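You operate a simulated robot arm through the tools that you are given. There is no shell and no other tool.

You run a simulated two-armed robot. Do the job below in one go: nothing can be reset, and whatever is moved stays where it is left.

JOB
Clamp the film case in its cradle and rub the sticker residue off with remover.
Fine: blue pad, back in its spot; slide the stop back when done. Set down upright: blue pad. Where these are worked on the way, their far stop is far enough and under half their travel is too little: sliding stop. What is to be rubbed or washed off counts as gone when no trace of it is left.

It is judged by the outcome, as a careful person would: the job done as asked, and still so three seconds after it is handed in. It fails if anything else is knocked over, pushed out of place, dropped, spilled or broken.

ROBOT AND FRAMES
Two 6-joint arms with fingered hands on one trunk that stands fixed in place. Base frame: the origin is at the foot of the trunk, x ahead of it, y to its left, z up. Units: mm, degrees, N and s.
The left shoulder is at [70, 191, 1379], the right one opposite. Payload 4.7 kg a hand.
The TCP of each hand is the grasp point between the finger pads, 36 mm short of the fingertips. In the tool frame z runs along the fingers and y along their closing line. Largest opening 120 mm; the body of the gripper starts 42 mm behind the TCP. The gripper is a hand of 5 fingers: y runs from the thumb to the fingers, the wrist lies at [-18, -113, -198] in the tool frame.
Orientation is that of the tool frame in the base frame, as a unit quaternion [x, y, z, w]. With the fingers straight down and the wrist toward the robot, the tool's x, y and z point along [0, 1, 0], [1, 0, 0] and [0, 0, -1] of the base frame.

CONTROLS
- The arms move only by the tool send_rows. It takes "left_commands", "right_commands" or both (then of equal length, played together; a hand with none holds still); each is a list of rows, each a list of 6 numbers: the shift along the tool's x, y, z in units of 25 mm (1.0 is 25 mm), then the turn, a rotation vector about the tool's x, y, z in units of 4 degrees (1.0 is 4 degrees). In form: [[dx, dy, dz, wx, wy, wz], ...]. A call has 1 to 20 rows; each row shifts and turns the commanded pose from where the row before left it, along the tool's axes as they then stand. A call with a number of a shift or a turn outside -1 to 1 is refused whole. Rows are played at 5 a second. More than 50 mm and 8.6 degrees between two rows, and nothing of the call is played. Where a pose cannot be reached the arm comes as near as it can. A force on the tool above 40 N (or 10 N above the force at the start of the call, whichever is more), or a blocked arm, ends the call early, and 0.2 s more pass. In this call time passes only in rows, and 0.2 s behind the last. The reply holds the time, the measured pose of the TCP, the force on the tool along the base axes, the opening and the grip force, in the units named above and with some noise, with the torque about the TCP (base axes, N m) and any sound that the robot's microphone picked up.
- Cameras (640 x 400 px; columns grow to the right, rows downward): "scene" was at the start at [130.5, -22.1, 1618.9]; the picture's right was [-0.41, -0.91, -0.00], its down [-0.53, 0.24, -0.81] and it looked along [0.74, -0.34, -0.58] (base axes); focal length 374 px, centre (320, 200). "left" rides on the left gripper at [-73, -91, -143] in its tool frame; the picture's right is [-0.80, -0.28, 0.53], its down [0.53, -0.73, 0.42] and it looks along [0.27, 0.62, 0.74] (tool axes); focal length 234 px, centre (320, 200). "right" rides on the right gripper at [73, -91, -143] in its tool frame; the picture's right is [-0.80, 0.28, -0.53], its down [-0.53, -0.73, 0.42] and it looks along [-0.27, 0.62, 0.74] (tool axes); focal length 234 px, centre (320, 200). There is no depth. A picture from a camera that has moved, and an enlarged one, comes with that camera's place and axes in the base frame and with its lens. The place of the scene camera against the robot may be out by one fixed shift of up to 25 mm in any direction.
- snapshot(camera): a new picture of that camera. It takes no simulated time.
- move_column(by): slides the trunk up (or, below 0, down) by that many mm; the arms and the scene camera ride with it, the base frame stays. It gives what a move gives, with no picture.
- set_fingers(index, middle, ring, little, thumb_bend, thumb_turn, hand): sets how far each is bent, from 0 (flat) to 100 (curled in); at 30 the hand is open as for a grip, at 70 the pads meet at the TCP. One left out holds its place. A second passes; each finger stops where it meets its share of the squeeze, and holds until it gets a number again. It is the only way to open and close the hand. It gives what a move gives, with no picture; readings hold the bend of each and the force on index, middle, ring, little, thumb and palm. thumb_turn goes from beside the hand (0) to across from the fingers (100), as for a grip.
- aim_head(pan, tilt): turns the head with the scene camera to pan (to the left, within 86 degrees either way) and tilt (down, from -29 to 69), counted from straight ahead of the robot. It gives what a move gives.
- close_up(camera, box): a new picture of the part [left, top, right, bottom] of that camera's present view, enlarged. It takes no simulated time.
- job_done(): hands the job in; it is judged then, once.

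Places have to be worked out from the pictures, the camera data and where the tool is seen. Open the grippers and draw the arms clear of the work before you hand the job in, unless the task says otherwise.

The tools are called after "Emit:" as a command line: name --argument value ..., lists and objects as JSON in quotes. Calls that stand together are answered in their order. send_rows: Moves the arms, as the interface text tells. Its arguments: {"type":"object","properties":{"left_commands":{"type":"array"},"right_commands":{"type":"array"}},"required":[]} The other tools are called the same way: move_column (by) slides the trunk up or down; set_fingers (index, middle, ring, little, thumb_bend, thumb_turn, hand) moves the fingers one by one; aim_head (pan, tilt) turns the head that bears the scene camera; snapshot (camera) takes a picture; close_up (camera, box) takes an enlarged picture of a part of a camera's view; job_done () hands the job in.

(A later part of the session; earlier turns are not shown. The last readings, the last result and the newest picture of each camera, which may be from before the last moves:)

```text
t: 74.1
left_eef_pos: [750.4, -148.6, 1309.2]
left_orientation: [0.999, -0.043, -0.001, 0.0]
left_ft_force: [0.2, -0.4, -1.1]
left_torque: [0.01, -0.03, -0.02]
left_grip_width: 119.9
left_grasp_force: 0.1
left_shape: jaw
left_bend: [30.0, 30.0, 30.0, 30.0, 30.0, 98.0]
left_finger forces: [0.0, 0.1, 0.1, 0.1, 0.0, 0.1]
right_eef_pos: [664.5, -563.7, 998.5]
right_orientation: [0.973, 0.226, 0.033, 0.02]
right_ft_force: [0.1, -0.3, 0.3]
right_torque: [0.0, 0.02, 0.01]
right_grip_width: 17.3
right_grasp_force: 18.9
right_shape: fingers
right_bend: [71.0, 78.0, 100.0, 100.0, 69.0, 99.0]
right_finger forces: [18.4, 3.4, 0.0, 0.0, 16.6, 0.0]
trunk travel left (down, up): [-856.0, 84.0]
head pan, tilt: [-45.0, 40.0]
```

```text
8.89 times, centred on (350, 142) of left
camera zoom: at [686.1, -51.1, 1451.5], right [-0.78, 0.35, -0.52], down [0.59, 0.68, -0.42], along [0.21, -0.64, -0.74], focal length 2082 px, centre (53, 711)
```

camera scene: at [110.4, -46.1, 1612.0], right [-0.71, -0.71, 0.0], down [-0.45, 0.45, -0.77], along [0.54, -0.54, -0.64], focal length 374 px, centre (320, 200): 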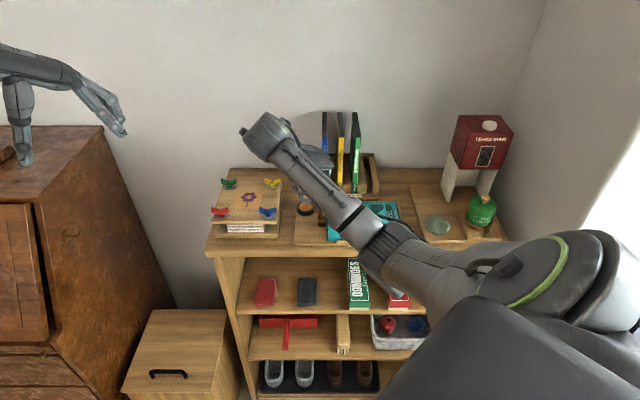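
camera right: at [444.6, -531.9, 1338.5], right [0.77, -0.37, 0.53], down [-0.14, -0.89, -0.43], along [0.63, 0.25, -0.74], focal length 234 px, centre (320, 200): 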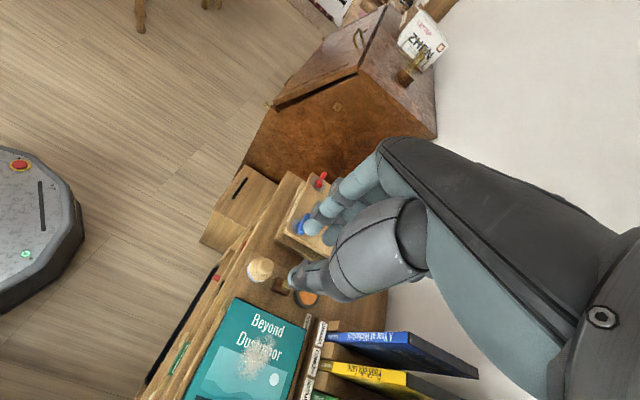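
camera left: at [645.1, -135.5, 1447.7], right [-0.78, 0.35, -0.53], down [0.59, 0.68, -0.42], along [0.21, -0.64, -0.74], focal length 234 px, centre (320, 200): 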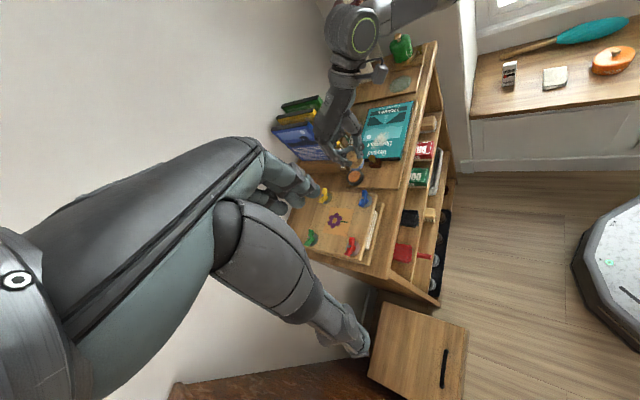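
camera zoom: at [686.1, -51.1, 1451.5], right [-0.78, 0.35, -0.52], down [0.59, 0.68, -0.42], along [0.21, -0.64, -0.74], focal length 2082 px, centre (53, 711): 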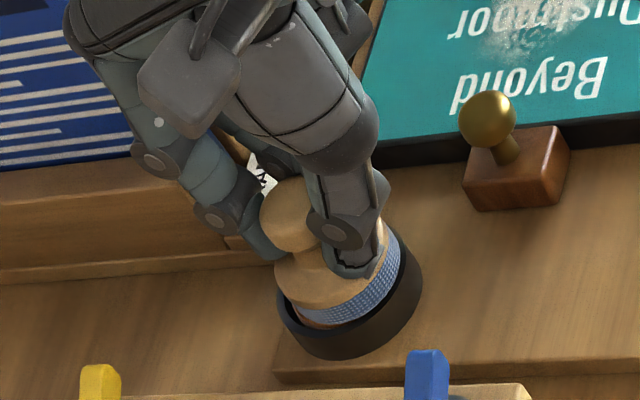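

No contact yet and the pad is about 1.5 mm too far left. I nudge it and keep lowering in 1.5 mm steps.

Emit:
send_rows --right_commands '[[-0.055, 0.018, 0, 0, 0, 0], [-0.0034, -0.0033, 0.06, 0, 0, 0], [0, 0, 0, 0, 0, 0], [0, 0, 0, 0, 0, 0]]'

Emit:
close_up --camera "scene" --box '[290, 180, 340, 215]'

Emit:
send_rows --right_commands '[[-0.0034, -0.0033, 0.06, 0, 0, 0], [0, 0, 0, 0, 0, 0]]'

Emit:
close_up --camera "left" --box '[325, 120, 375, 165]'

```text
t: 75.1
left_eef_pos: [750.7, -148.6, 1309.0]
left_orientation: [0.999, -0.044, -0.001, 0.0]
left_ft_force: [0.6, 0.4, -0.1]
left_torque: [0.01, -0.01, 0.0]
left_grip_width: 120.0
left_grasp_force: 0.2
left_shape: jaw
left_bend: [30.0, 30.0, 30.0, 30.0, 30.0, 98.0]
left_finger forces: [0.0, 0.0, 0.1, 0.0, 0.0, 0.1]
right_eef_pos: [662.8, -565.1, 997.8]
right_orientation: [0.973, 0.226, 0.034, 0.019]
right_ft_force: [-0.2, 0.2, -0.5]
right_torque: [-0.01, 0.0, -0.02]
right_grip_width: 17.1
right_grasp_force: 19.0
right_shape: fingers
right_bend: [71.0, 78.0, 100.0, 100.0, 69.0, 99.0]
right_finger forces: [18.5, 3.3, 0.1, 0.0, 16.5, 0.0]
trunk travel left (down, up): [-856.0, 84.0]
head pan, tilt: [-45.0, 40.0]
```

```text
11.43 times, centred on (315, 198) of scene
camera zoom: at [110.7, -46.0, 1612.0], right [-0.71, -0.71, 0.0], down [-0.45, 0.45, -0.77], along [0.54, -0.54, -0.64], focal length 4280 px, centre (377, 229)
```

zoom: 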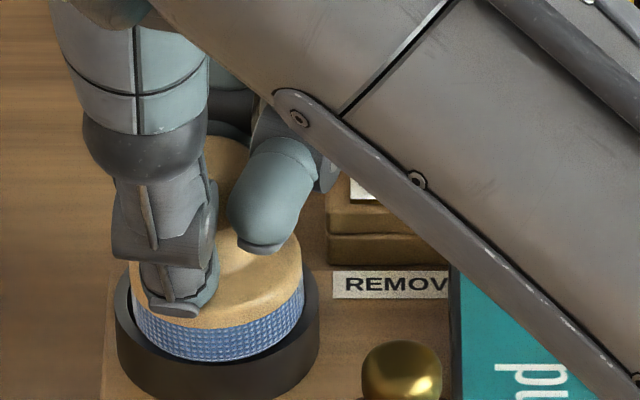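

```text
t: 75.7
left_eef_pos: [749.2, -147.0, 1308.2]
left_orientation: [0.999, -0.044, 0.0, 0.001]
left_ft_force: [0.5, 0.2, -0.6]
left_torque: [0.0, -0.01, 0.01]
left_grip_width: 120.0
left_grasp_force: 0.1
left_shape: jaw
left_bend: [30.0, 30.0, 30.0, 30.0, 30.0, 98.0]
left_finger forces: [0.0, 0.0, 0.0, 0.1, 0.0, 0.0]
right_eef_pos: [662.8, -564.8, 996.7]
right_orientation: [0.973, 0.226, 0.036, 0.021]
right_ft_force: [0.2, -0.8, 8.6]
right_torque: [0.06, 0.02, -0.01]
right_grip_width: 17.6
right_grasp_force: 21.5
right_shape: fingers
right_bend: [71.0, 78.0, 100.0, 100.0, 69.0, 99.0]
right_finger forces: [20.4, 5.0, 0.0, 0.0, 18.0, 0.0]
trunk travel left (down, up): [-856.0, 84.0]
head pan, tilt: [-45.0, 40.0]
```

```text
8.89 times, centred on (350, 142) of left
camera zoom: at [685.0, -50.6, 1452.2], right [-0.78, 0.35, -0.52], down [0.59, 0.68, -0.42], along [0.21, -0.64, -0.74], focal length 2082 px, centre (53, 711)
```

zoom: 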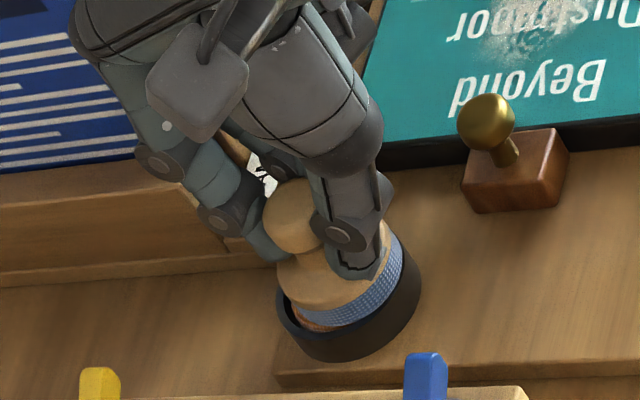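

Contact: about 9 N straight up at TCP z 996.7, pad inside the rim. I press a touch more and hold for a second.

Emit:
send_rows --right_commands '[[0, 0, 0.02, 0, 0, 0], [0, 0, 0, 0, 0, 0], [0, 0, 0, 0, 0, 0], [0.03, 0, 0, 0, 0, 0], [-0.03, 0, 0, 0, 0, 0], [0, 0, 0, 0, 0, 0]]'

Emit:
close_up --camera "scene" --box '[290, 180, 340, 215]'

```text
t: 77.1
left_eef_pos: [748.0, -146.2, 1310.4]
left_orientation: [0.999, -0.044, -0.001, 0.001]
left_ft_force: [0.0, -0.5, 0.0]
left_torque: [0.04, 0.0, -0.01]
left_grip_width: 119.5
left_grasp_force: 0.1
left_shape: jaw
left_bend: [30.0, 30.0, 30.0, 30.0, 30.0, 98.0]
left_finger forces: [0.0, 0.0, 0.1, 0.1, 0.1, 0.0]
right_eef_pos: [662.2, -564.5, 996.5]
right_orientation: [0.973, 0.226, 0.035, 0.021]
right_ft_force: [-1.6, -0.8, 14.3]
right_torque: [0.16, -0.03, 0.03]
right_grip_width: 17.1
right_grasp_force: 23.9
right_shape: fingers
right_bend: [72.0, 78.0, 100.0, 100.0, 70.0, 99.0]
right_finger forces: [21.7, 6.2, 0.0, 0.0, 20.3, 0.0]
trunk travel left (down, up): [-856.0, 84.0]
head pan, tilt: [-45.0, 40.0]
```

```text
11.43 times, centred on (315, 198) of scene
camera zoom: at [108.5, -44.6, 1612.3], right [-0.71, -0.71, 0.0], down [-0.45, 0.45, -0.77], along [0.54, -0.54, -0.64], focal length 4280 px, centre (377, 229)
```

zoom: 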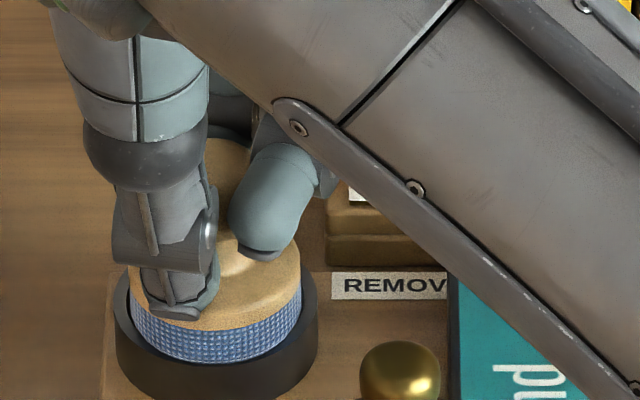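

The blue face looks darker, as if soaked. I lift it straight out and check.

Emit:
send_rows --right_commands '[[0.006, 0.006, -0.1, 0, 0, 0], [0.0115, 0.011, -0.2, 0, 0, 0], [0.034, 0.033, -0.6, 0, 0, 0], [0.034, 0.033, -0.6, 0, 0, 0], [0.034, 0.033, -0.6, 0, 0, 0], [0, 0, 0, 0, 0, 0]]'

Emit:
close_up --camera "scene" --box '[280, 150, 350, 215]'

Emit:
close_up --camera "left" --box '[300, 90, 390, 165]'

```text
t: 78.5
left_eef_pos: [750.6, -148.5, 1308.6]
left_orientation: [0.999, -0.044, -0.001, 0.0]
left_ft_force: [0.9, -0.4, -0.1]
left_torque: [-0.02, 0.01, 0.01]
left_grip_width: 119.7
left_grasp_force: 0.0
left_shape: jaw
left_bend: [30.0, 30.0, 30.0, 30.0, 30.0, 98.0]
left_finger forces: [0.0, 0.0, 0.1, 0.0, 0.0, 0.0]
right_eef_pos: [662.5, -564.4, 1048.2]
right_orientation: [0.973, 0.227, 0.033, 0.02]
right_ft_force: [0.0, 0.2, -0.2]
right_torque: [0.0, 0.01, -0.01]
right_grip_width: 17.3
right_grasp_force: 18.3
right_shape: fingers
right_bend: [71.0, 78.0, 100.0, 100.0, 70.0, 99.0]
right_finger forces: [18.4, 3.1, 0.1, 0.1, 16.4, 0.0]
trunk travel left (down, up): [-856.0, 84.0]
head pan, tilt: [-45.0, 40.0]
```

```text
6.15 times, centred on (315, 182) of scene
camera zoom: at [110.6, -45.9, 1612.0], right [-0.71, -0.71, 0.0], down [-0.45, 0.45, -0.77], along [0.54, -0.54, -0.64], focal length 2305 px, centre (351, 308)
```

zoom: 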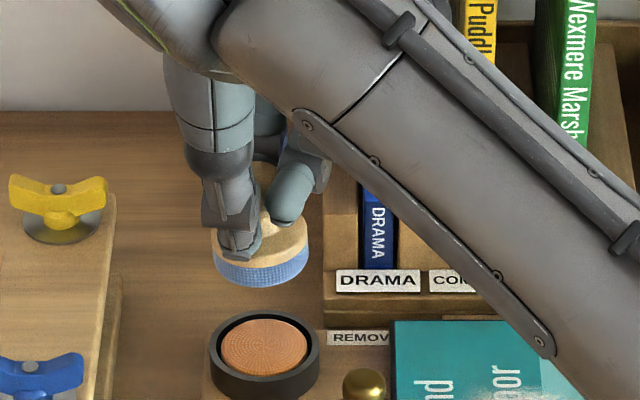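

```text
5.33 times, centred on (345, 128) of left
camera zoom: at [685.9, -51.1, 1451.6], right [-0.78, 0.35, -0.52], down [0.59, 0.68, -0.42], along [0.21, -0.64, -0.74], focal length 1249 px, centre (187, 587)
```

zoom: 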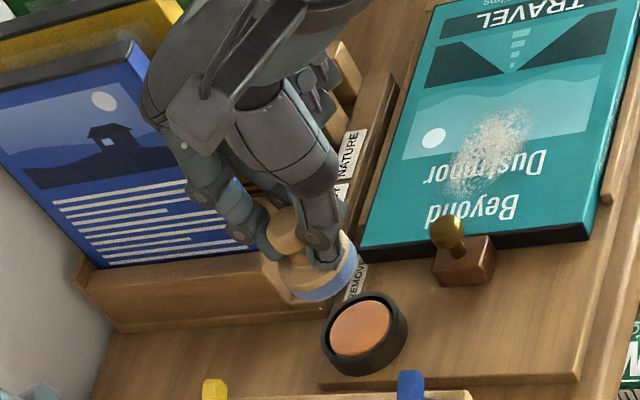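

The pad came out level and the dish stayed put. By the left and scene views, the residue centre lies near (553, -620) with the case top near z 937; I carry the pad above it.

Emit:
send_rows --right_commands '[[-0.6225, -0.0225, -0.037, 0, 0, 0], [-0.6225, -0.0225, -0.037, 0, 0, 0], [-0.6225, -0.0225, -0.037, 0, 0, 0], [-0.6225, -0.0225, -0.037, 0, 0, 0], [-0.6225, -0.0225, -0.037, 0, 0, 0], [-0.6225, -0.0225, -0.037, 0, 0, 0], [-0.6225, -0.0225, -0.037, 0, 0, 0], [-0.6225, -0.0225, -0.037, 0, 0, 0], [0, 0, 0, 0, 0, 0], [0, 0, 0, 0, 0, 0]]'

Emit:
close_up --camera "scene" --box '[290, 140, 430, 250]'

Emit:
close_up --camera "left" --box '[300, 50, 420, 160]'

Emit:
close_up --camera "right" --box '[200, 160, 400, 320]'

```text
t: 80.7
left_eef_pos: [750.6, -147.4, 1308.7]
left_orientation: [0.999, -0.044, -0.001, 0.0]
left_ft_force: [0.0, -0.6, -0.5]
left_torque: [-0.02, 0.03, 0.03]
left_grip_width: 119.9
left_grasp_force: 0.0
left_shape: jaw
left_bend: [30.0, 30.0, 30.0, 30.0, 30.0, 98.0]
left_finger forces: [0.0, 0.0, 0.0, 0.0, 0.1, 0.1]
right_eef_pos: [548.7, -615.4, 1047.0]
right_orientation: [0.973, 0.227, 0.034, 0.02]
right_ft_force: [-0.4, -1.3, -0.5]
right_torque: [-0.01, -0.01, -0.04]
right_grip_width: 17.2
right_grasp_force: 18.3
right_shape: fingers
right_bend: [71.0, 78.0, 100.0, 100.0, 70.0, 99.0]
right_finger forces: [18.2, 3.1, 0.0, 0.0, 16.3, 0.1]
trunk travel left (down, up): [-856.0, 84.0]
head pan, tilt: [-45.0, 40.0]
```

```text
3.64 times, centred on (360, 195) of scene
camera zoom: at [110.8, -46.0, 1612.0], right [-0.71, -0.71, 0.0], down [-0.45, 0.45, -0.77], along [0.54, -0.54, -0.64], focal length 1362 px, centre (174, 218)
```

zoom: 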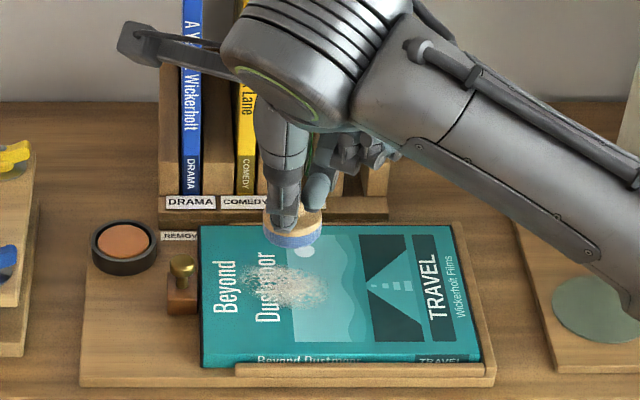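

```text
3.64 times, centred on (360, 105) of left
camera zoom: at [686.1, -51.1, 1451.5], right [-0.78, 0.35, -0.52], down [0.59, 0.68, -0.42], along [0.21, -0.64, -0.74], focal length 852 px, centre (174, 546)
```

zoom: 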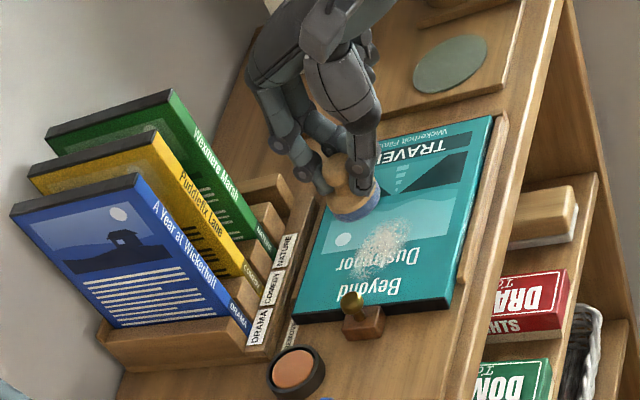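

```text
2.50 times, centred on (300, 240) of right
camera zoom: at [563.1, -499.2, 1186.9], right [-0.64, -0.59, 0.49], down [-0.77, 0.41, -0.49], along [0.09, -0.69, -0.72], focal length 585 px, centre (370, 100)
```

zoom: 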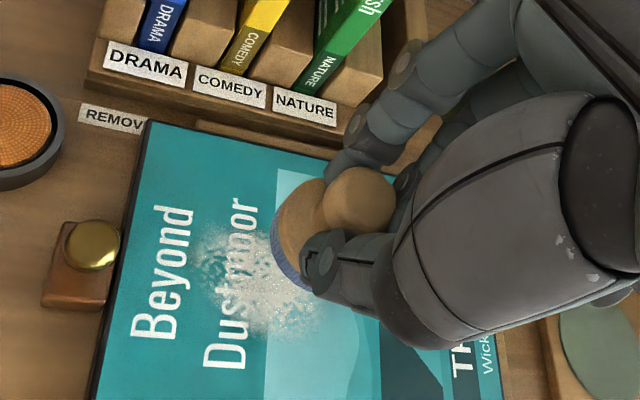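

The pad hangs right over the residue, with the box rack well behind. I lower it 45 mm toward the case.

Emit:
send_rows --right_commands '[[-0.034, -0.033, 0.6, 0, 0, 0], [-0.034, -0.033, 0.6, 0, 0, 0], [-0.028, -0.027, 0.5, 0, 0, 0], [0, 0, 0, 0, 0, 0], [0, 0, 0, 0, 0, 0]]'

Emit:
close_up --camera "scene" --box '[310, 160, 410, 240]'

Emit:
close_up --camera "left" --box '[330, 80, 400, 150]'

```text
t: 81.9
left_eef_pos: [750.9, -147.8, 1308.9]
left_orientation: [0.999, -0.043, 0.0, 0.0]
left_ft_force: [-0.3, -0.3, 1.1]
left_torque: [-0.02, -0.01, 0.0]
left_grip_width: 119.7
left_grasp_force: 0.1
left_shape: jaw
left_bend: [30.0, 30.0, 30.0, 30.0, 30.0, 98.0]
left_finger forces: [0.1, 0.0, 0.0, 0.1, 0.0, 0.0]
right_eef_pos: [549.4, -616.9, 1004.1]
right_orientation: [0.973, 0.227, 0.034, 0.02]
right_ft_force: [0.0, -0.3, 0.1]
right_torque: [0.0, 0.01, 0.0]
right_grip_width: 17.2
right_grasp_force: 18.8
right_shape: fingers
right_bend: [71.0, 78.0, 100.0, 100.0, 70.0, 99.0]
right_finger forces: [18.1, 3.1, 0.0, 0.1, 16.3, 0.0]
trunk travel left (down, up): [-856.0, 84.0]
head pan, tilt: [-45.0, 40.0]
```

```text
5.00 times, centred on (360, 200) of scene
camera zoom: at [110.7, -46.0, 1612.0], right [-0.71, -0.71, 0.0], down [-0.45, 0.45, -0.77], along [0.54, -0.54, -0.64], focal length 1872 px, centre (120, 200)
```

zoom: 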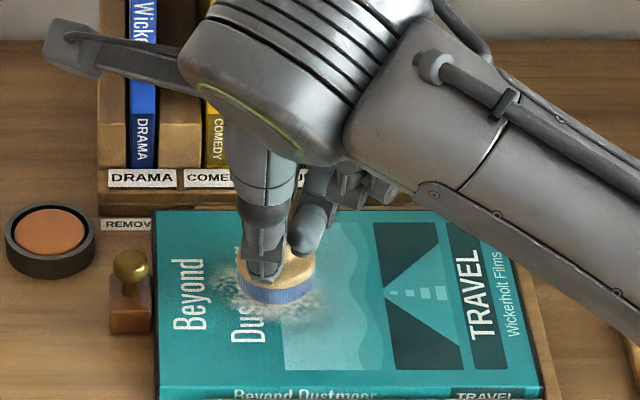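

```text
5.71 times, centred on (365, 115) of left
camera zoom: at [686.1, -51.1, 1451.6], right [-0.78, 0.35, -0.52], down [0.59, 0.68, -0.42], along [0.21, -0.64, -0.74], focal length 1338 px, centre (63, 686)
```

zoom: 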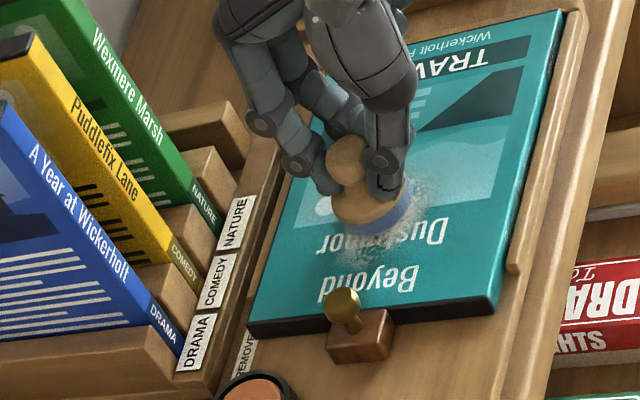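

The pad is near the residue with a small gap. I go down in 3 mm steps until contact.

Emit:
send_rows --right_commands '[[-0.0069, -0.0065, 0.12, 0, 0, 0], [-0.0069, -0.0065, 0.12, 0, 0, 0], [0, 0, 0, 0, 0, 0]]'

Emit:
send_rows --right_commands '[[-0.0069, -0.0065, 0.12, 0, 0, 0], [0, 0, 0, 0, 0, 0]]'

Emit:
send_rows --right_commands '[[-0.0069, -0.0065, 0.1, 0, 0, 0], [0, 0, 0, 0, 0, 0]]'

```text
t: 82.7
left_eef_pos: [750.4, -149.5, 1310.0]
left_orientation: [0.999, -0.044, -0.001, -0.001]
left_ft_force: [-0.6, 0.2, 0.1]
left_torque: [0.01, 0.01, -0.02]
left_grip_width: 119.4
left_grasp_force: 0.1
left_shape: jaw
left_bend: [30.0, 30.0, 30.0, 30.0, 30.0, 98.0]
left_finger forces: [0.0, 0.1, 0.1, 0.0, 0.0, 0.0]
right_eef_pos: [550.0, -615.8, 997.6]
right_orientation: [0.973, 0.226, 0.034, 0.019]
right_ft_force: [0.2, 0.2, 0.3]
right_torque: [-0.01, -0.02, 0.01]
right_grip_width: 17.2
right_grasp_force: 18.5
right_shape: fingers
right_bend: [71.0, 78.0, 100.0, 100.0, 70.0, 99.0]
right_finger forces: [18.2, 3.0, 0.0, 0.0, 16.2, 0.0]
trunk travel left (down, up): [-856.0, 84.0]
head pan, tilt: [-45.0, 40.0]
```

```text
t: 83.3
left_eef_pos: [749.4, -147.7, 1309.1]
left_orientation: [0.999, -0.043, 0.0, -0.001]
left_ft_force: [-0.4, 0.8, 0.4]
left_torque: [0.0, 0.02, 0.01]
left_grip_width: 120.0
left_grasp_force: 0.0
left_shape: jaw
left_bend: [30.0, 30.0, 30.0, 30.0, 30.0, 98.0]
left_finger forces: [0.1, 0.1, 0.0, 0.1, 0.0, 0.0]
right_eef_pos: [549.1, -616.3, 996.2]
right_orientation: [0.973, 0.227, 0.034, 0.022]
right_ft_force: [-0.4, -1.4, 8.4]
right_torque: [0.02, -0.12, 0.0]
right_grip_width: 17.4
right_grasp_force: 22.7
right_shape: fingers
right_bend: [71.0, 78.0, 100.0, 100.0, 70.0, 99.0]
right_finger forces: [22.0, 6.2, 0.0, 0.0, 17.3, 0.0]
trunk travel left (down, up): [-856.0, 84.0]
head pan, tilt: [-45.0, 40.0]
```

```text
t: 83.9
left_eef_pos: [748.8, -146.9, 1309.5]
left_orientation: [0.999, -0.044, 0.001, 0.0]
left_ft_force: [-0.7, -0.2, 0.3]
left_torque: [-0.03, -0.02, 0.0]
left_grip_width: 119.6
left_grasp_force: 0.1
left_shape: jaw
left_bend: [30.0, 30.0, 30.0, 30.0, 30.0, 98.0]
left_finger forces: [0.0, 0.1, 0.1, 0.1, 0.1, 0.1]
right_eef_pos: [548.7, -615.6, 996.5]
right_orientation: [0.973, 0.228, 0.036, 0.023]
right_ft_force: [-0.6, -2.2, 20.4]
right_torque: [-0.15, -0.32, -0.03]
right_grip_width: 17.0
right_grasp_force: 27.6
right_shape: fingers
right_bend: [72.0, 78.0, 100.0, 100.0, 70.0, 99.0]
right_finger forces: [31.0, 7.0, 0.0, 0.1, 17.4, 0.0]
trunk travel left (down, up): [-856.0, 84.0]
head pan, tilt: [-45.0, 40.0]
```

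Contact with about 20 N; I ease to a lighter pressure and try a short stroke along the case to see how the pad behaves.

Emit:
send_rows --right_commands '[[0, 0, -0.045, 0, 0, 0], [-0.378, 0.129, -0.0146, 0, 0, 0], [-0.378, 0.129, -0.0146, 0, 0, 0], [0.378, -0.129, 0.0146, 0, 0, 0], [0.378, -0.129, 0.0146, 0, 0, 0], [0, 0, 0, 0, 0, 0]]'

Emit:
close_up --camera "scene" --box '[310, 160, 410, 240]'

Emit:
close_up --camera "left" --box '[330, 80, 400, 150]'

```text
t: 85.3
left_eef_pos: [748.2, -146.1, 1310.7]
left_orientation: [0.999, -0.044, 0.0, -0.001]
left_ft_force: [-0.3, -1.0, -0.2]
left_torque: [0.01, -0.02, 0.02]
left_grip_width: 119.6
left_grasp_force: 0.2
left_shape: jaw
left_bend: [30.0, 30.0, 30.0, 30.0, 30.0, 98.0]
left_finger forces: [0.0, 0.1, 0.0, 0.0, 0.0, 0.0]
right_eef_pos: [548.7, -613.5, 996.8]
right_orientation: [0.973, 0.226, 0.036, 0.022]
right_ft_force: [-1.6, -2.4, 21.0]
right_torque: [-0.31, -0.35, -0.1]
right_grip_width: 17.4
right_grasp_force: 27.9
right_shape: fingers
right_bend: [72.0, 78.0, 100.0, 100.0, 70.0, 99.0]
right_finger forces: [33.2, 5.3, 0.0, 0.0, 16.6, 0.0]
trunk travel left (down, up): [-856.0, 84.0]
head pan, tilt: [-45.0, 40.0]
```

```text
5.00 times, centred on (360, 200) of scene
camera zoom: at [107.6, -43.5, 1612.3], right [-0.71, -0.71, 0.0], down [-0.45, 0.45, -0.77], along [0.54, -0.54, -0.64], focal length 1872 px, centre (120, 200)
```

zoom: 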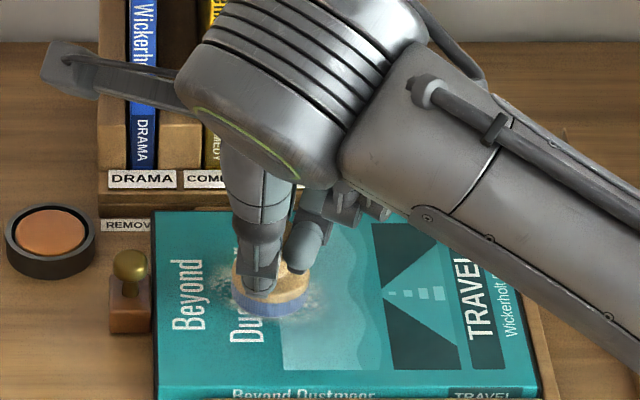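

```text
5.71 times, centred on (365, 115) of left
camera zoom: at [683.3, -48.5, 1453.0], right [-0.78, 0.35, -0.53], down [0.59, 0.68, -0.42], along [0.21, -0.64, -0.74], focal length 1338 px, centre (63, 686)
```

zoom: 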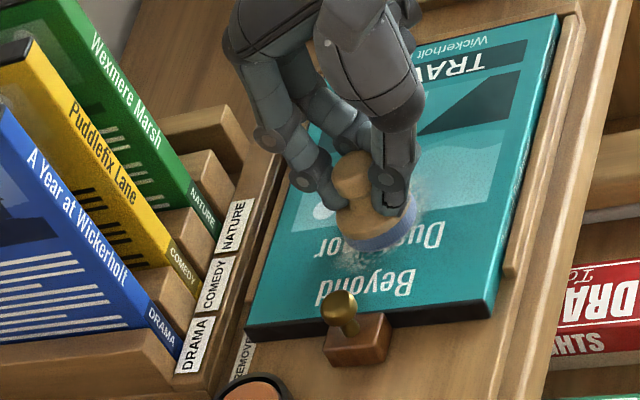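

The remover works: the residue under the pad is fading. I ease the pressure and start a systematic back-and-forth over the whole patch.

Emit:
send_rows --right_commands '[[0, 0, -0.04, 0, 0, 0], [0.416, -0.142, 0.016, 0, 0, 0], [0.416, -0.142, 0.016, 0, 0, 0], [-0.129, -0.378, -0.028, 0, 0, 0], [-0.129, -0.378, -0.028, 0, 0, 0], [-0.378, 0.129, -0.0146, 0, 0, 0], [-0.378, 0.129, -0.0146, 0, 0, 0], [-0.378, 0.129, -0.0146, 0, 0, 0], [-0.378, 0.129, -0.0146, 0, 0, 0], [-0.378, 0.129, -0.0146, 0, 0, 0], [0, 0, 0, 0, 0, 0]]'

Emit:
close_up --camera "scene" --box '[310, 160, 410, 240]'

Emit:
close_up --camera "left" --box '[330, 80, 400, 150]'

```text
t: 87.7
left_eef_pos: [750.1, -146.0, 1310.4]
left_orientation: [0.999, -0.044, -0.002, 0.0]
left_ft_force: [0.5, 0.7, 0.7]
left_torque: [0.0, 0.02, 0.01]
left_grip_width: 119.6
left_grasp_force: 0.1
left_shape: jaw
left_bend: [30.0, 30.0, 30.0, 30.0, 30.0, 98.0]
left_finger forces: [0.0, 0.1, 0.1, 0.0, 0.0, 0.0]
right_eef_pos: [515.9, -619.2, 996.0]
right_orientation: [0.973, 0.227, 0.033, 0.021]
right_ft_force: [1.8, 2.9, 12.9]
right_torque: [0.17, -0.1, -0.05]
right_grip_width: 16.7
right_grasp_force: 22.7
right_shape: fingers
right_bend: [71.0, 78.0, 100.0, 100.0, 72.0, 98.0]
right_finger forces: [19.2, 1.3, 0.0, 0.0, 24.7, 0.1]
trunk travel left (down, up): [-856.0, 84.0]
head pan, tilt: [-45.0, 40.0]
```

```text
5.00 times, centred on (360, 200) of scene
camera zoom: at [109.9, -43.5, 1612.2], right [-0.71, -0.71, 0.0], down [-0.45, 0.45, -0.77], along [0.54, -0.54, -0.64], focal length 1872 px, centre (120, 200)
```

zoom: 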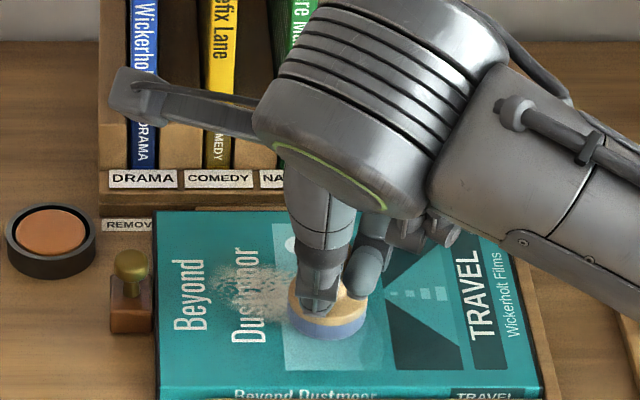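

```text
5.71 times, centred on (365, 115) of left
camera zoom: at [685.3, -49.0, 1452.0], right [-0.78, 0.35, -0.52], down [0.59, 0.68, -0.43], along [0.21, -0.64, -0.74], focal length 1338 px, centre (63, 686)
```

zoom: 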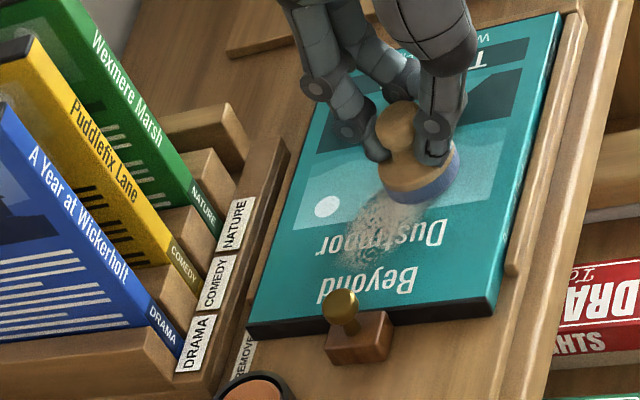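

The front strip is clean; residue remains toward the back left. I continue the raster with 10 mm steps backwards.

Emit:
send_rows --right_commands '[[0.129, 0.378, 0.028, 0, 0, 0], [0.378, -0.129, 0.0146, 0, 0, 0], [0.378, -0.129, 0.0146, 0, 0, 0], [0.378, -0.129, 0.0146, 0, 0, 0], [0.378, -0.129, 0.0146, 0, 0, 0], [0.378, -0.129, 0.0146, 0, 0, 0], [0.378, -0.129, 0.0146, 0, 0, 0], [0.129, 0.378, 0.028, 0, 0, 0], [-0.378, 0.129, -0.0146, 0, 0, 0], [-0.378, 0.129, -0.0146, 0, 0, 0], [-0.378, 0.129, -0.0146, 0, 0, 0], [-0.378, 0.129, -0.0146, 0, 0, 0], [-0.378, 0.129, -0.0146, 0, 0, 0], [-0.378, 0.129, -0.0146, 0, 0, 0], [0, 0, 0, 0, 0, 0]]'

Emit:
close_up --camera "scene" --box '[310, 160, 410, 240]'

Emit:
close_up --camera "left" --box '[330, 80, 400, 150]'

```text
t: 90.9
left_eef_pos: [750.0, -146.1, 1308.6]
left_orientation: [0.999, -0.045, 0.0, 0.001]
left_ft_force: [0.4, -0.2, -0.4]
left_torque: [-0.03, -0.04, -0.01]
left_grip_width: 119.4
left_grasp_force: 0.1
left_shape: jaw
left_bend: [30.0, 30.0, 30.0, 30.0, 30.0, 98.0]
left_finger forces: [0.0, 0.0, 0.1, 0.0, 0.1, 0.0]
right_eef_pos: [527.9, -631.6, 995.9]
right_orientation: [0.973, 0.227, 0.034, 0.021]
right_ft_force: [2.0, 2.4, 14.6]
right_torque: [0.13, -0.12, -0.01]
right_grip_width: 16.9
right_grasp_force: 23.6
right_shape: fingers
right_bend: [71.0, 78.0, 100.0, 100.0, 72.0, 98.0]
right_finger forces: [21.1, 1.2, 0.1, 0.0, 24.9, 0.0]
trunk travel left (down, up): [-856.0, 84.0]
head pan, tilt: [-45.0, 40.0]
```

```text
5.00 times, centred on (360, 200) of scene
camera zoom: at [109.8, -43.1, 1612.2], right [-0.71, -0.71, 0.0], down [-0.45, 0.45, -0.77], along [0.54, -0.54, -0.64], focal length 1872 px, centre (120, 200)
```

zoom: 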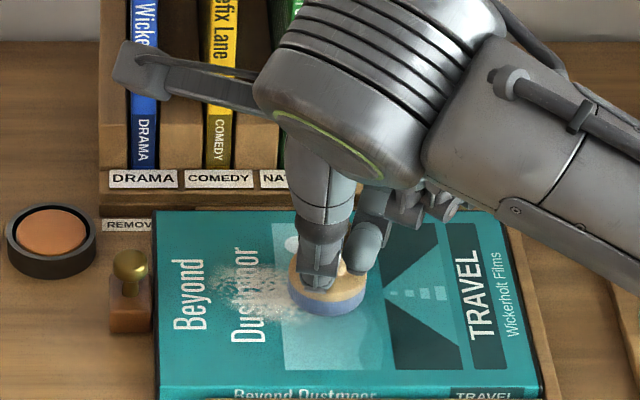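

```text
5.71 times, centred on (365, 115) of left
camera zoom: at [685.2, -48.6, 1452.1], right [-0.78, 0.35, -0.53], down [0.59, 0.68, -0.43], along [0.21, -0.64, -0.74], focal length 1338 px, centre (63, 686)
```

zoom: 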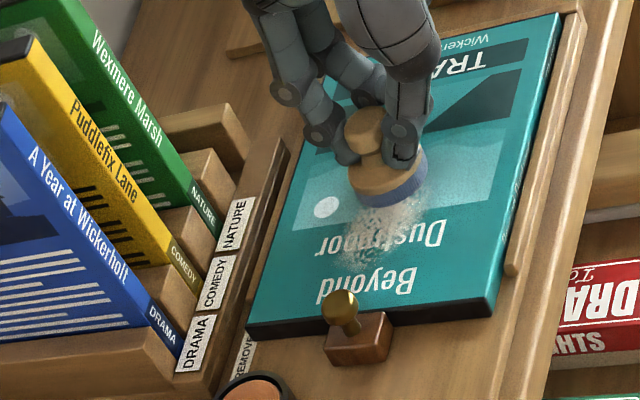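

I check the patch from the right camera to see what the passes really removed.

Emit:
close_up --camera "right" --box '[180, 190, 340, 330]'

Emit:
close_up --camera "left" --box '[345, 105, 395, 140]'

Emit:
close_up --camera "scene" --box '[330, 195, 390, 235]'

```text
2.86 times, centred on (260, 260) of right
camera zoom: at [541.8, -515.8, 1136.3], right [-0.64, -0.59, 0.49], down [-0.77, 0.41, -0.49], along [0.09, -0.69, -0.72], focal length 669 px, centre (491, 29)
```

zoom: 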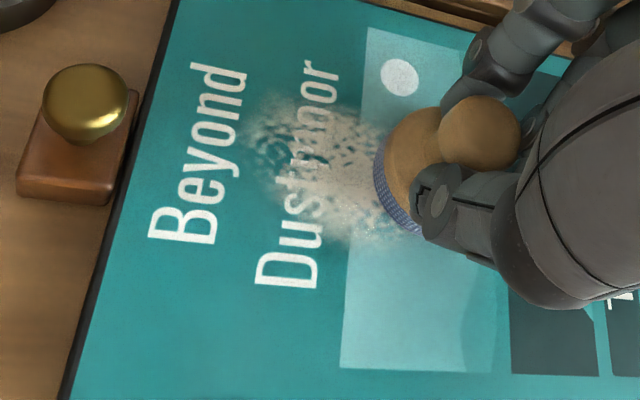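

```text
11.43 times, centred on (370, 122) of left
camera zoom: at [685.2, -48.6, 1452.1], right [-0.78, 0.35, -0.53], down [0.59, 0.68, -0.43], along [0.21, -0.64, -0.74], focal length 2676 px, centre (-251, 1086)
```

zoom: 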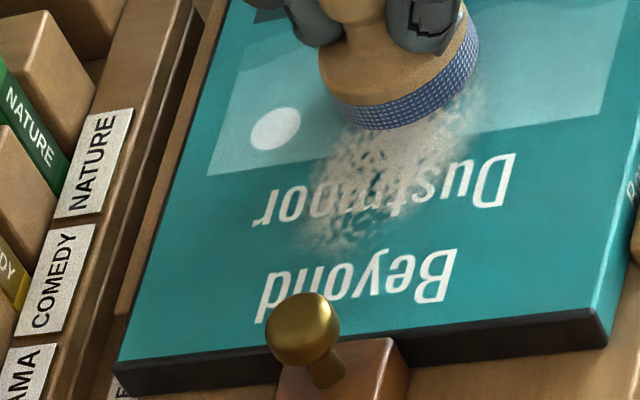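

```text
10.00 times, centred on (360, 215) of scene
camera zoom: at [109.8, -43.1, 1612.2], right [-0.71, -0.71, 0.0], down [-0.45, 0.45, -0.77], along [0.54, -0.54, -0.64], focal length 3745 px, centre (-80, 50)
```

zoom: 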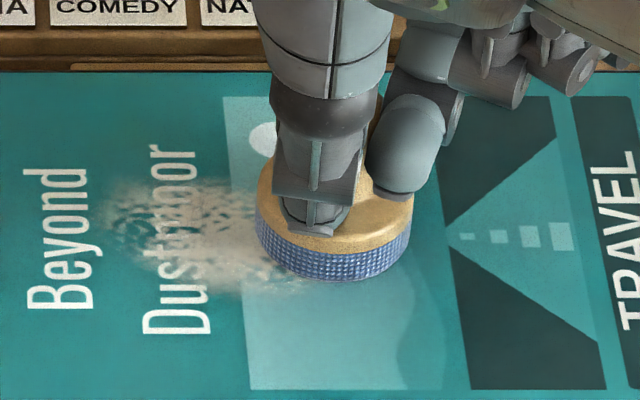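

The residue is thinning patchily, so it simply needs more passes. I make longer, quicker strokes over the patch, stepping backward.

Emit:
send_rows --right_commands '[[0.757, -0.258, 0.029, 0, 0, 0], [0.757, -0.258, 0.029, 0, 0, 0], [0.757, -0.258, 0.029, 0, 0, 0], [0.1, 0.3, 0.022, 0, 0, 0], [-0.757, 0.258, -0.029, 0, 0, 0], [-0.757, 0.258, -0.029, 0, 0, 0], [-0.757, 0.258, -0.029, 0, 0, 0], [0.1, 0.3, 0.022, 0, 0, 0], [0.757, -0.258, 0.029, 0, 0, 0], [0.757, -0.258, 0.029, 0, 0, 0], [0.757, -0.258, 0.029, 0, 0, 0], [0.1, 0.3, 0.022, 0, 0, 0], [-0.757, 0.258, -0.029, 0, 0, 0], [-0.757, 0.258, -0.029, 0, 0, 0], [-0.757, 0.258, -0.029, 0, 0, 0], [0, 0, 0, 0, 0, 0]]'

Emit:
close_up --camera "right" --box '[180, 190, 340, 330]'

Emit:
close_up --camera "scene" --box '[330, 195, 390, 235]'

```text
t: 94.3
left_eef_pos: [748.2, -145.1, 1309.7]
left_orientation: [0.999, -0.043, 0.0, 0.001]
left_ft_force: [0.5, 0.5, 1.0]
left_torque: [0.01, 0.01, -0.01]
left_grip_width: 119.8
left_grasp_force: 0.0
left_shape: jaw
left_bend: [30.0, 30.0, 30.0, 30.0, 30.0, 98.0]
left_finger forces: [0.0, 0.1, 0.1, 0.0, 0.0, 0.0]
right_eef_pos: [543.9, -651.0, 995.8]
right_orientation: [0.973, 0.226, 0.034, 0.021]
right_ft_force: [2.4, 4.0, 16.6]
right_torque: [0.1, -0.16, 0.0]
right_grip_width: 16.7
right_grasp_force: 25.2
right_shape: fingers
right_bend: [71.0, 78.0, 100.0, 100.0, 72.0, 99.0]
right_finger forces: [21.7, 1.9, 0.0, 0.0, 26.4, 0.0]
trunk travel left (down, up): [-856.0, 84.0]
head pan, tilt: [-45.0, 40.0]
```

```text
2.86 times, centred on (260, 260) of right
camera zoom: at [558.0, -534.2, 1136.1], right [-0.64, -0.59, 0.49], down [-0.77, 0.41, -0.5], along [0.09, -0.69, -0.71], focal length 669 px, centre (491, 29)
```

zoom: 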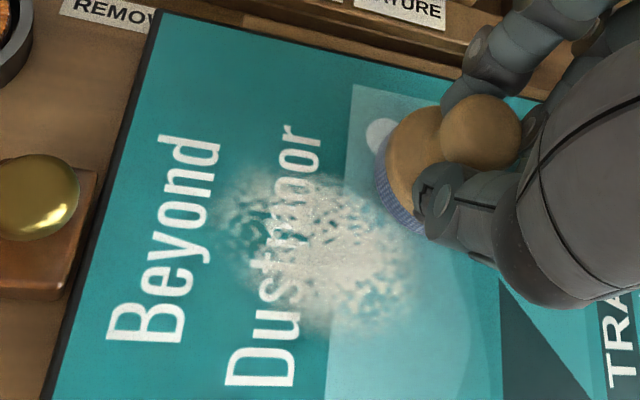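

```text
10.00 times, centred on (360, 215) of scene
camera zoom: at [109.4, -42.2, 1612.3], right [-0.71, -0.71, 0.0], down [-0.45, 0.45, -0.77], along [0.54, -0.54, -0.64], focal length 3745 px, centre (-80, 50)
```

zoom: 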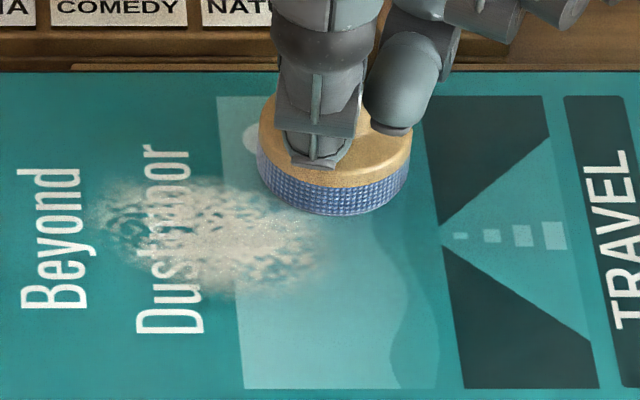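

The edges are thinning but the middle is still dense. I go to its centre and scrub with short strokes there.

Emit:
send_rows --right_commands '[[0.338, -0.453, -0.005, 0, 0, 0], [0.338, -0.453, -0.005, 0, 0, 0], [0.338, -0.453, -0.005, 0, 0, 0], [0.454, -0.155, 0.0175, 0, 0, 0], [-0.454, 0.155, -0.0175, 0, 0, 0], [-0.454, 0.155, -0.0175, 0, 0, 0], [0.454, -0.155, 0.0175, 0, 0, 0], [0.454, -0.155, 0.0175, 0, 0, 0], [-0.454, 0.155, -0.0175, 0, 0, 0], [-0.454, 0.155, -0.0175, 0, 0, 0], [0.454, -0.155, 0.0175, 0, 0, 0], [0.454, -0.155, 0.0175, 0, 0, 0], [-0.454, 0.155, -0.0175, 0, 0, 0], [-0.454, 0.155, -0.0175, 0, 0, 0], [0.454, -0.155, 0.0175, 0, 0, 0], [0.454, -0.155, 0.0175, 0, 0, 0], [-0.454, 0.155, -0.0175, 0, 0, 0], [0, 0, 0, 0, 0, 0]]'

Emit:
send_rows --right_commands '[[0.03, 0.03, -0.5, 0, 0, 0], [0.03, 0.03, -0.5, 0, 0, 0], [-0.7, 0.24, -0.03, 0, 0, 0], [-0.7, 0.24, -0.03, 0, 0, 0], [-0.7, 0.24, -0.03, 0, 0, 0], [0, 0, 0, 0, 0, 0]]'

Emit:
close_up --camera "scene" --box '[330, 195, 390, 235]'

Emit:
close_up --camera "left" --box '[345, 90, 405, 140]'

```text
t: 98.1
left_eef_pos: [750.2, -147.0, 1308.9]
left_orientation: [0.999, -0.043, 0.0, 0.0]
left_ft_force: [0.0, -0.3, -0.1]
left_torque: [0.01, 0.0, 0.0]
left_grip_width: 119.7
left_grasp_force: 0.0
left_shape: jaw
left_bend: [30.0, 30.0, 30.0, 30.0, 30.0, 98.0]
left_finger forces: [0.0, 0.0, 0.0, 0.0, 0.0, 0.1]
right_eef_pos: [555.3, -608.3, 996.3]
right_orientation: [0.973, 0.225, 0.035, 0.021]
right_ft_force: [2.5, 2.3, 7.0]
right_torque: [0.01, -0.28, 0.09]
right_grip_width: 16.9
right_grasp_force: 21.2
right_shape: fingers
right_bend: [71.0, 78.0, 100.0, 100.0, 72.0, 99.0]
right_finger forces: [19.9, 2.5, 0.0, 0.0, 20.3, 0.0]
trunk travel left (down, up): [-856.0, 84.0]
head pan, tilt: [-45.0, 40.0]
```

```text
t: 99.5
left_eef_pos: [752.3, -147.3, 1308.5]
left_orientation: [0.999, -0.043, 0.0, 0.0]
left_ft_force: [-0.5, 0.7, 0.5]
left_torque: [-0.04, 0.01, 0.01]
left_grip_width: 119.7
left_grasp_force: 0.1
left_shape: jaw
left_bend: [30.0, 30.0, 30.0, 30.0, 30.0, 98.0]
left_finger forces: [0.0, 0.0, 0.0, 0.1, 0.0, 0.0]
right_eef_pos: [516.1, -650.9, 1020.1]
right_orientation: [0.973, 0.226, 0.034, 0.021]
right_ft_force: [0.5, -0.2, -1.4]
right_torque: [-0.01, 0.0, 0.01]
right_grip_width: 16.8
right_grasp_force: 18.2
right_shape: fingers
right_bend: [71.0, 78.0, 100.0, 100.0, 72.0, 99.0]
right_finger forces: [16.4, 3.1, 0.0, 0.0, 17.7, 0.1]
trunk travel left (down, up): [-856.0, 84.0]
head pan, tilt: [-45.0, 40.0]
```

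```text
10.00 times, centred on (360, 215) of scene
camera zoom: at [111.1, -45.8, 1612.0], right [-0.71, -0.71, 0.0], down [-0.46, 0.45, -0.77], along [0.54, -0.54, -0.64], focal length 3745 px, centre (-80, 50)
```

zoom: 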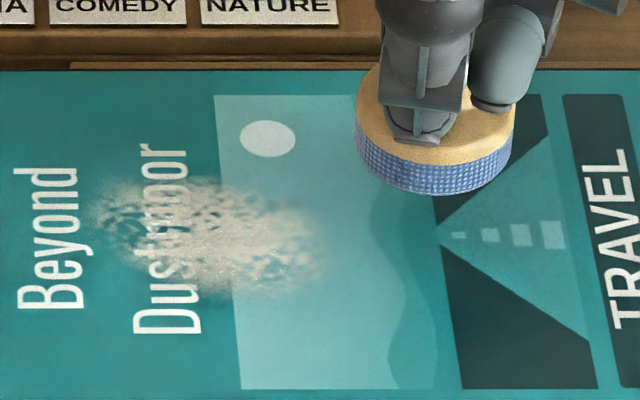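

```text
8.00 times, centred on (375, 115) of left
camera zoom: at [686.4, -50.9, 1451.4], right [-0.78, 0.35, -0.52], down [0.59, 0.68, -0.43], along [0.21, -0.64, -0.74], focal length 1873 px, centre (-120, 880)
```

zoom: 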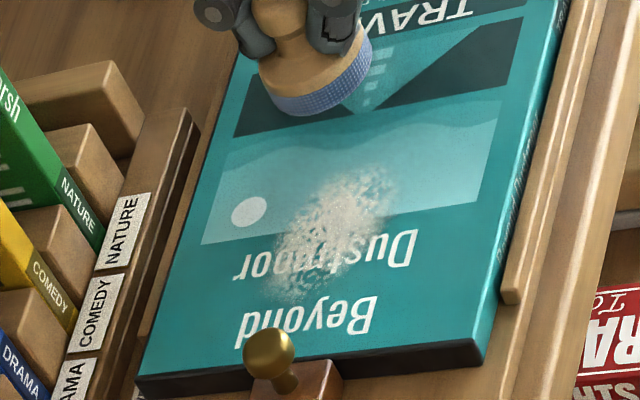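

From a clear view the residue hardly changed, so I compare with the earlier picture and check the stop and pad closely.

Emit:
close_up --camera "scene" --box '[280, 170, 420, 250]'

Emit:
close_up --camera "left" --box '[340, 110, 390, 160]'

Emit:
close_up --camera "scene" --box '[290, 180, 340, 215]'

Emit:
close_up --camera "left" --box '[355, 80, 395, 110]'

```text
4.57 times, centred on (350, 210) of scene
camera zoom: at [111.1, -45.8, 1612.0], right [-0.71, -0.71, 0.0], down [-0.46, 0.45, -0.77], along [0.54, -0.54, -0.64], focal length 1712 px, centre (183, 154)
```

zoom: 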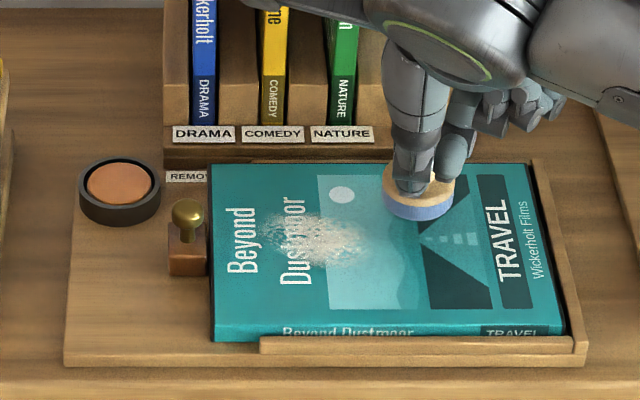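

```text
8.00 times, centred on (365, 135) of left
camera zoom: at [686.4, -50.9, 1451.4], right [-0.78, 0.35, -0.52], down [0.59, 0.68, -0.43], along [0.21, -0.64, -0.74], focal length 1873 px, centre (-40, 720)
```

zoom: 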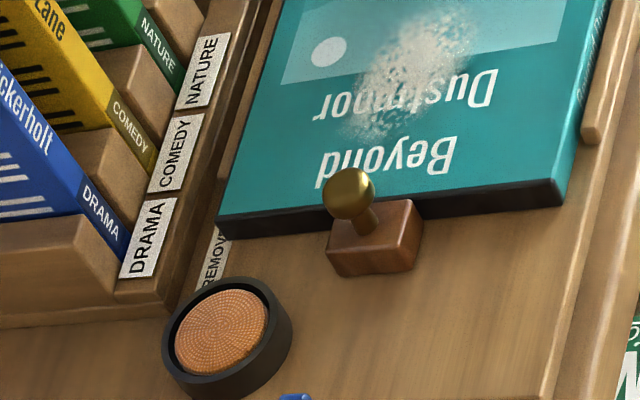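

```text
11.43 times, centred on (315, 198) of scene
camera zoom: at [111.1, -45.8, 1612.0], right [-0.71, -0.71, 0.0], down [-0.46, 0.45, -0.77], along [0.54, -0.54, -0.64], focal length 4280 px, centre (377, 229)
```

zoom: 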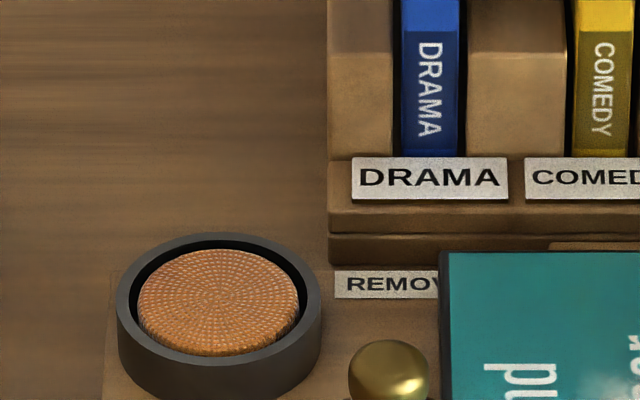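

```text
13.33 times, centred on (375, 95) of left
camera zoom: at [686.4, -50.9, 1451.4], right [-0.78, 0.35, -0.52], down [0.59, 0.68, -0.43], along [0.21, -0.64, -0.74], focal length 3122 px, centre (-413, 1600)
```

zoom: 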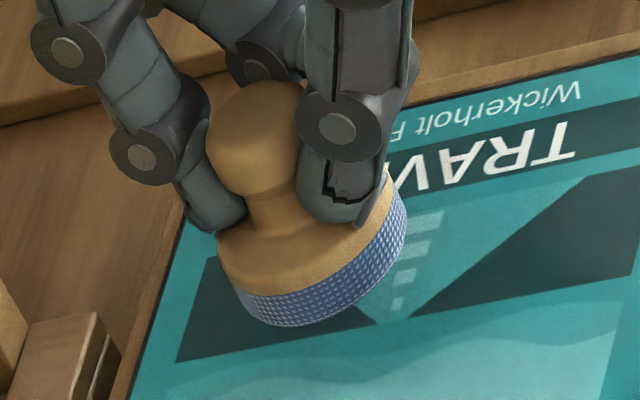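

The case and stop have crept about 3 mm left from my leftward strokes, and the residue barely changed – likely the pad did not take up remover because it sat tilted on the dish. I zoom on the pad to measure its tilt.

Emit:
close_up --camera "scene" --box '[355, 190, 395, 220]'

Emit:
close_up --camera "right" --box '[260, 210, 340, 280]'

Emit:
close_up --camera "scene" --box '[385, 190, 430, 250]'

```text
13.33 times, centred on (375, 205) of scene
camera zoom: at [111.1, -45.8, 1612.0], right [-0.71, -0.71, 0.0], down [-0.46, 0.45, -0.77], along [0.54, -0.54, -0.64], focal length 4993 px, centre (-413, 133)
```

zoom: 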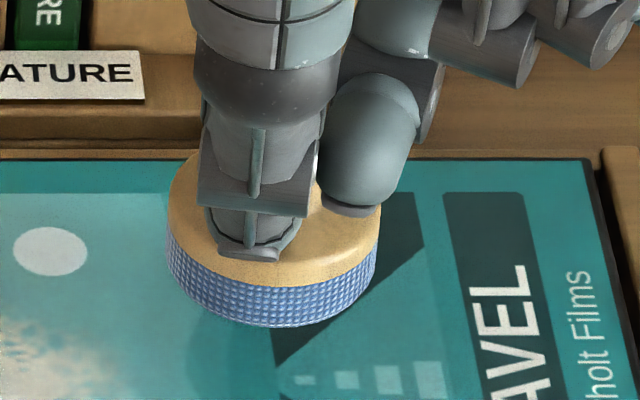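

```text
5.71 times, centred on (300, 245) of right
camera zoom: at [529.3, -535.3, 1161.1], right [-0.64, -0.59, 0.49], down [-0.77, 0.41, -0.49], along [0.09, -0.69, -0.72], focal length 1338 px, centre (434, -57)
```

zoom: 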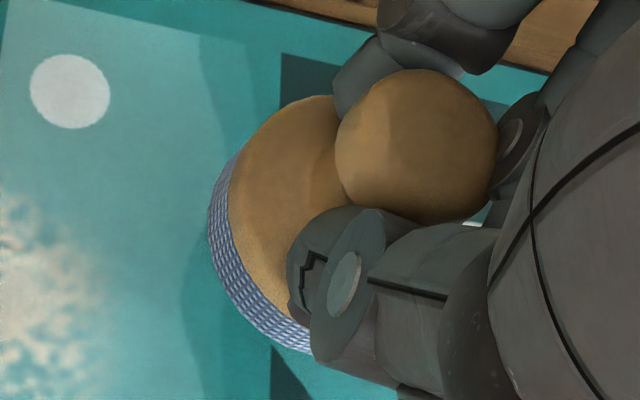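

```text
6.67 times, centred on (408, 220) of scene
camera zoom: at [111.1, -45.8, 1612.0], right [-0.71, -0.71, 0.0], down [-0.46, 0.45, -0.77], along [0.54, -0.54, -0.64], focal length 2497 px, centre (-263, 67)
```

zoom: 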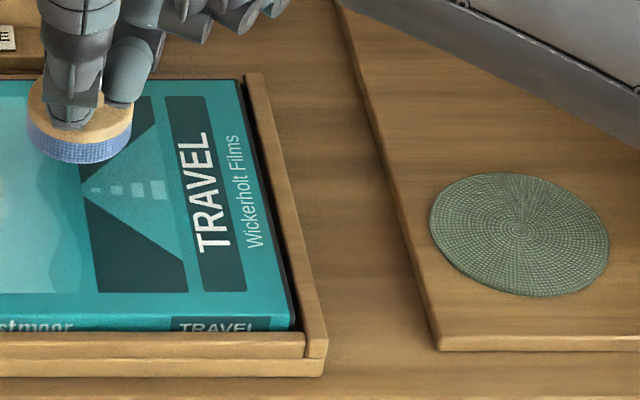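

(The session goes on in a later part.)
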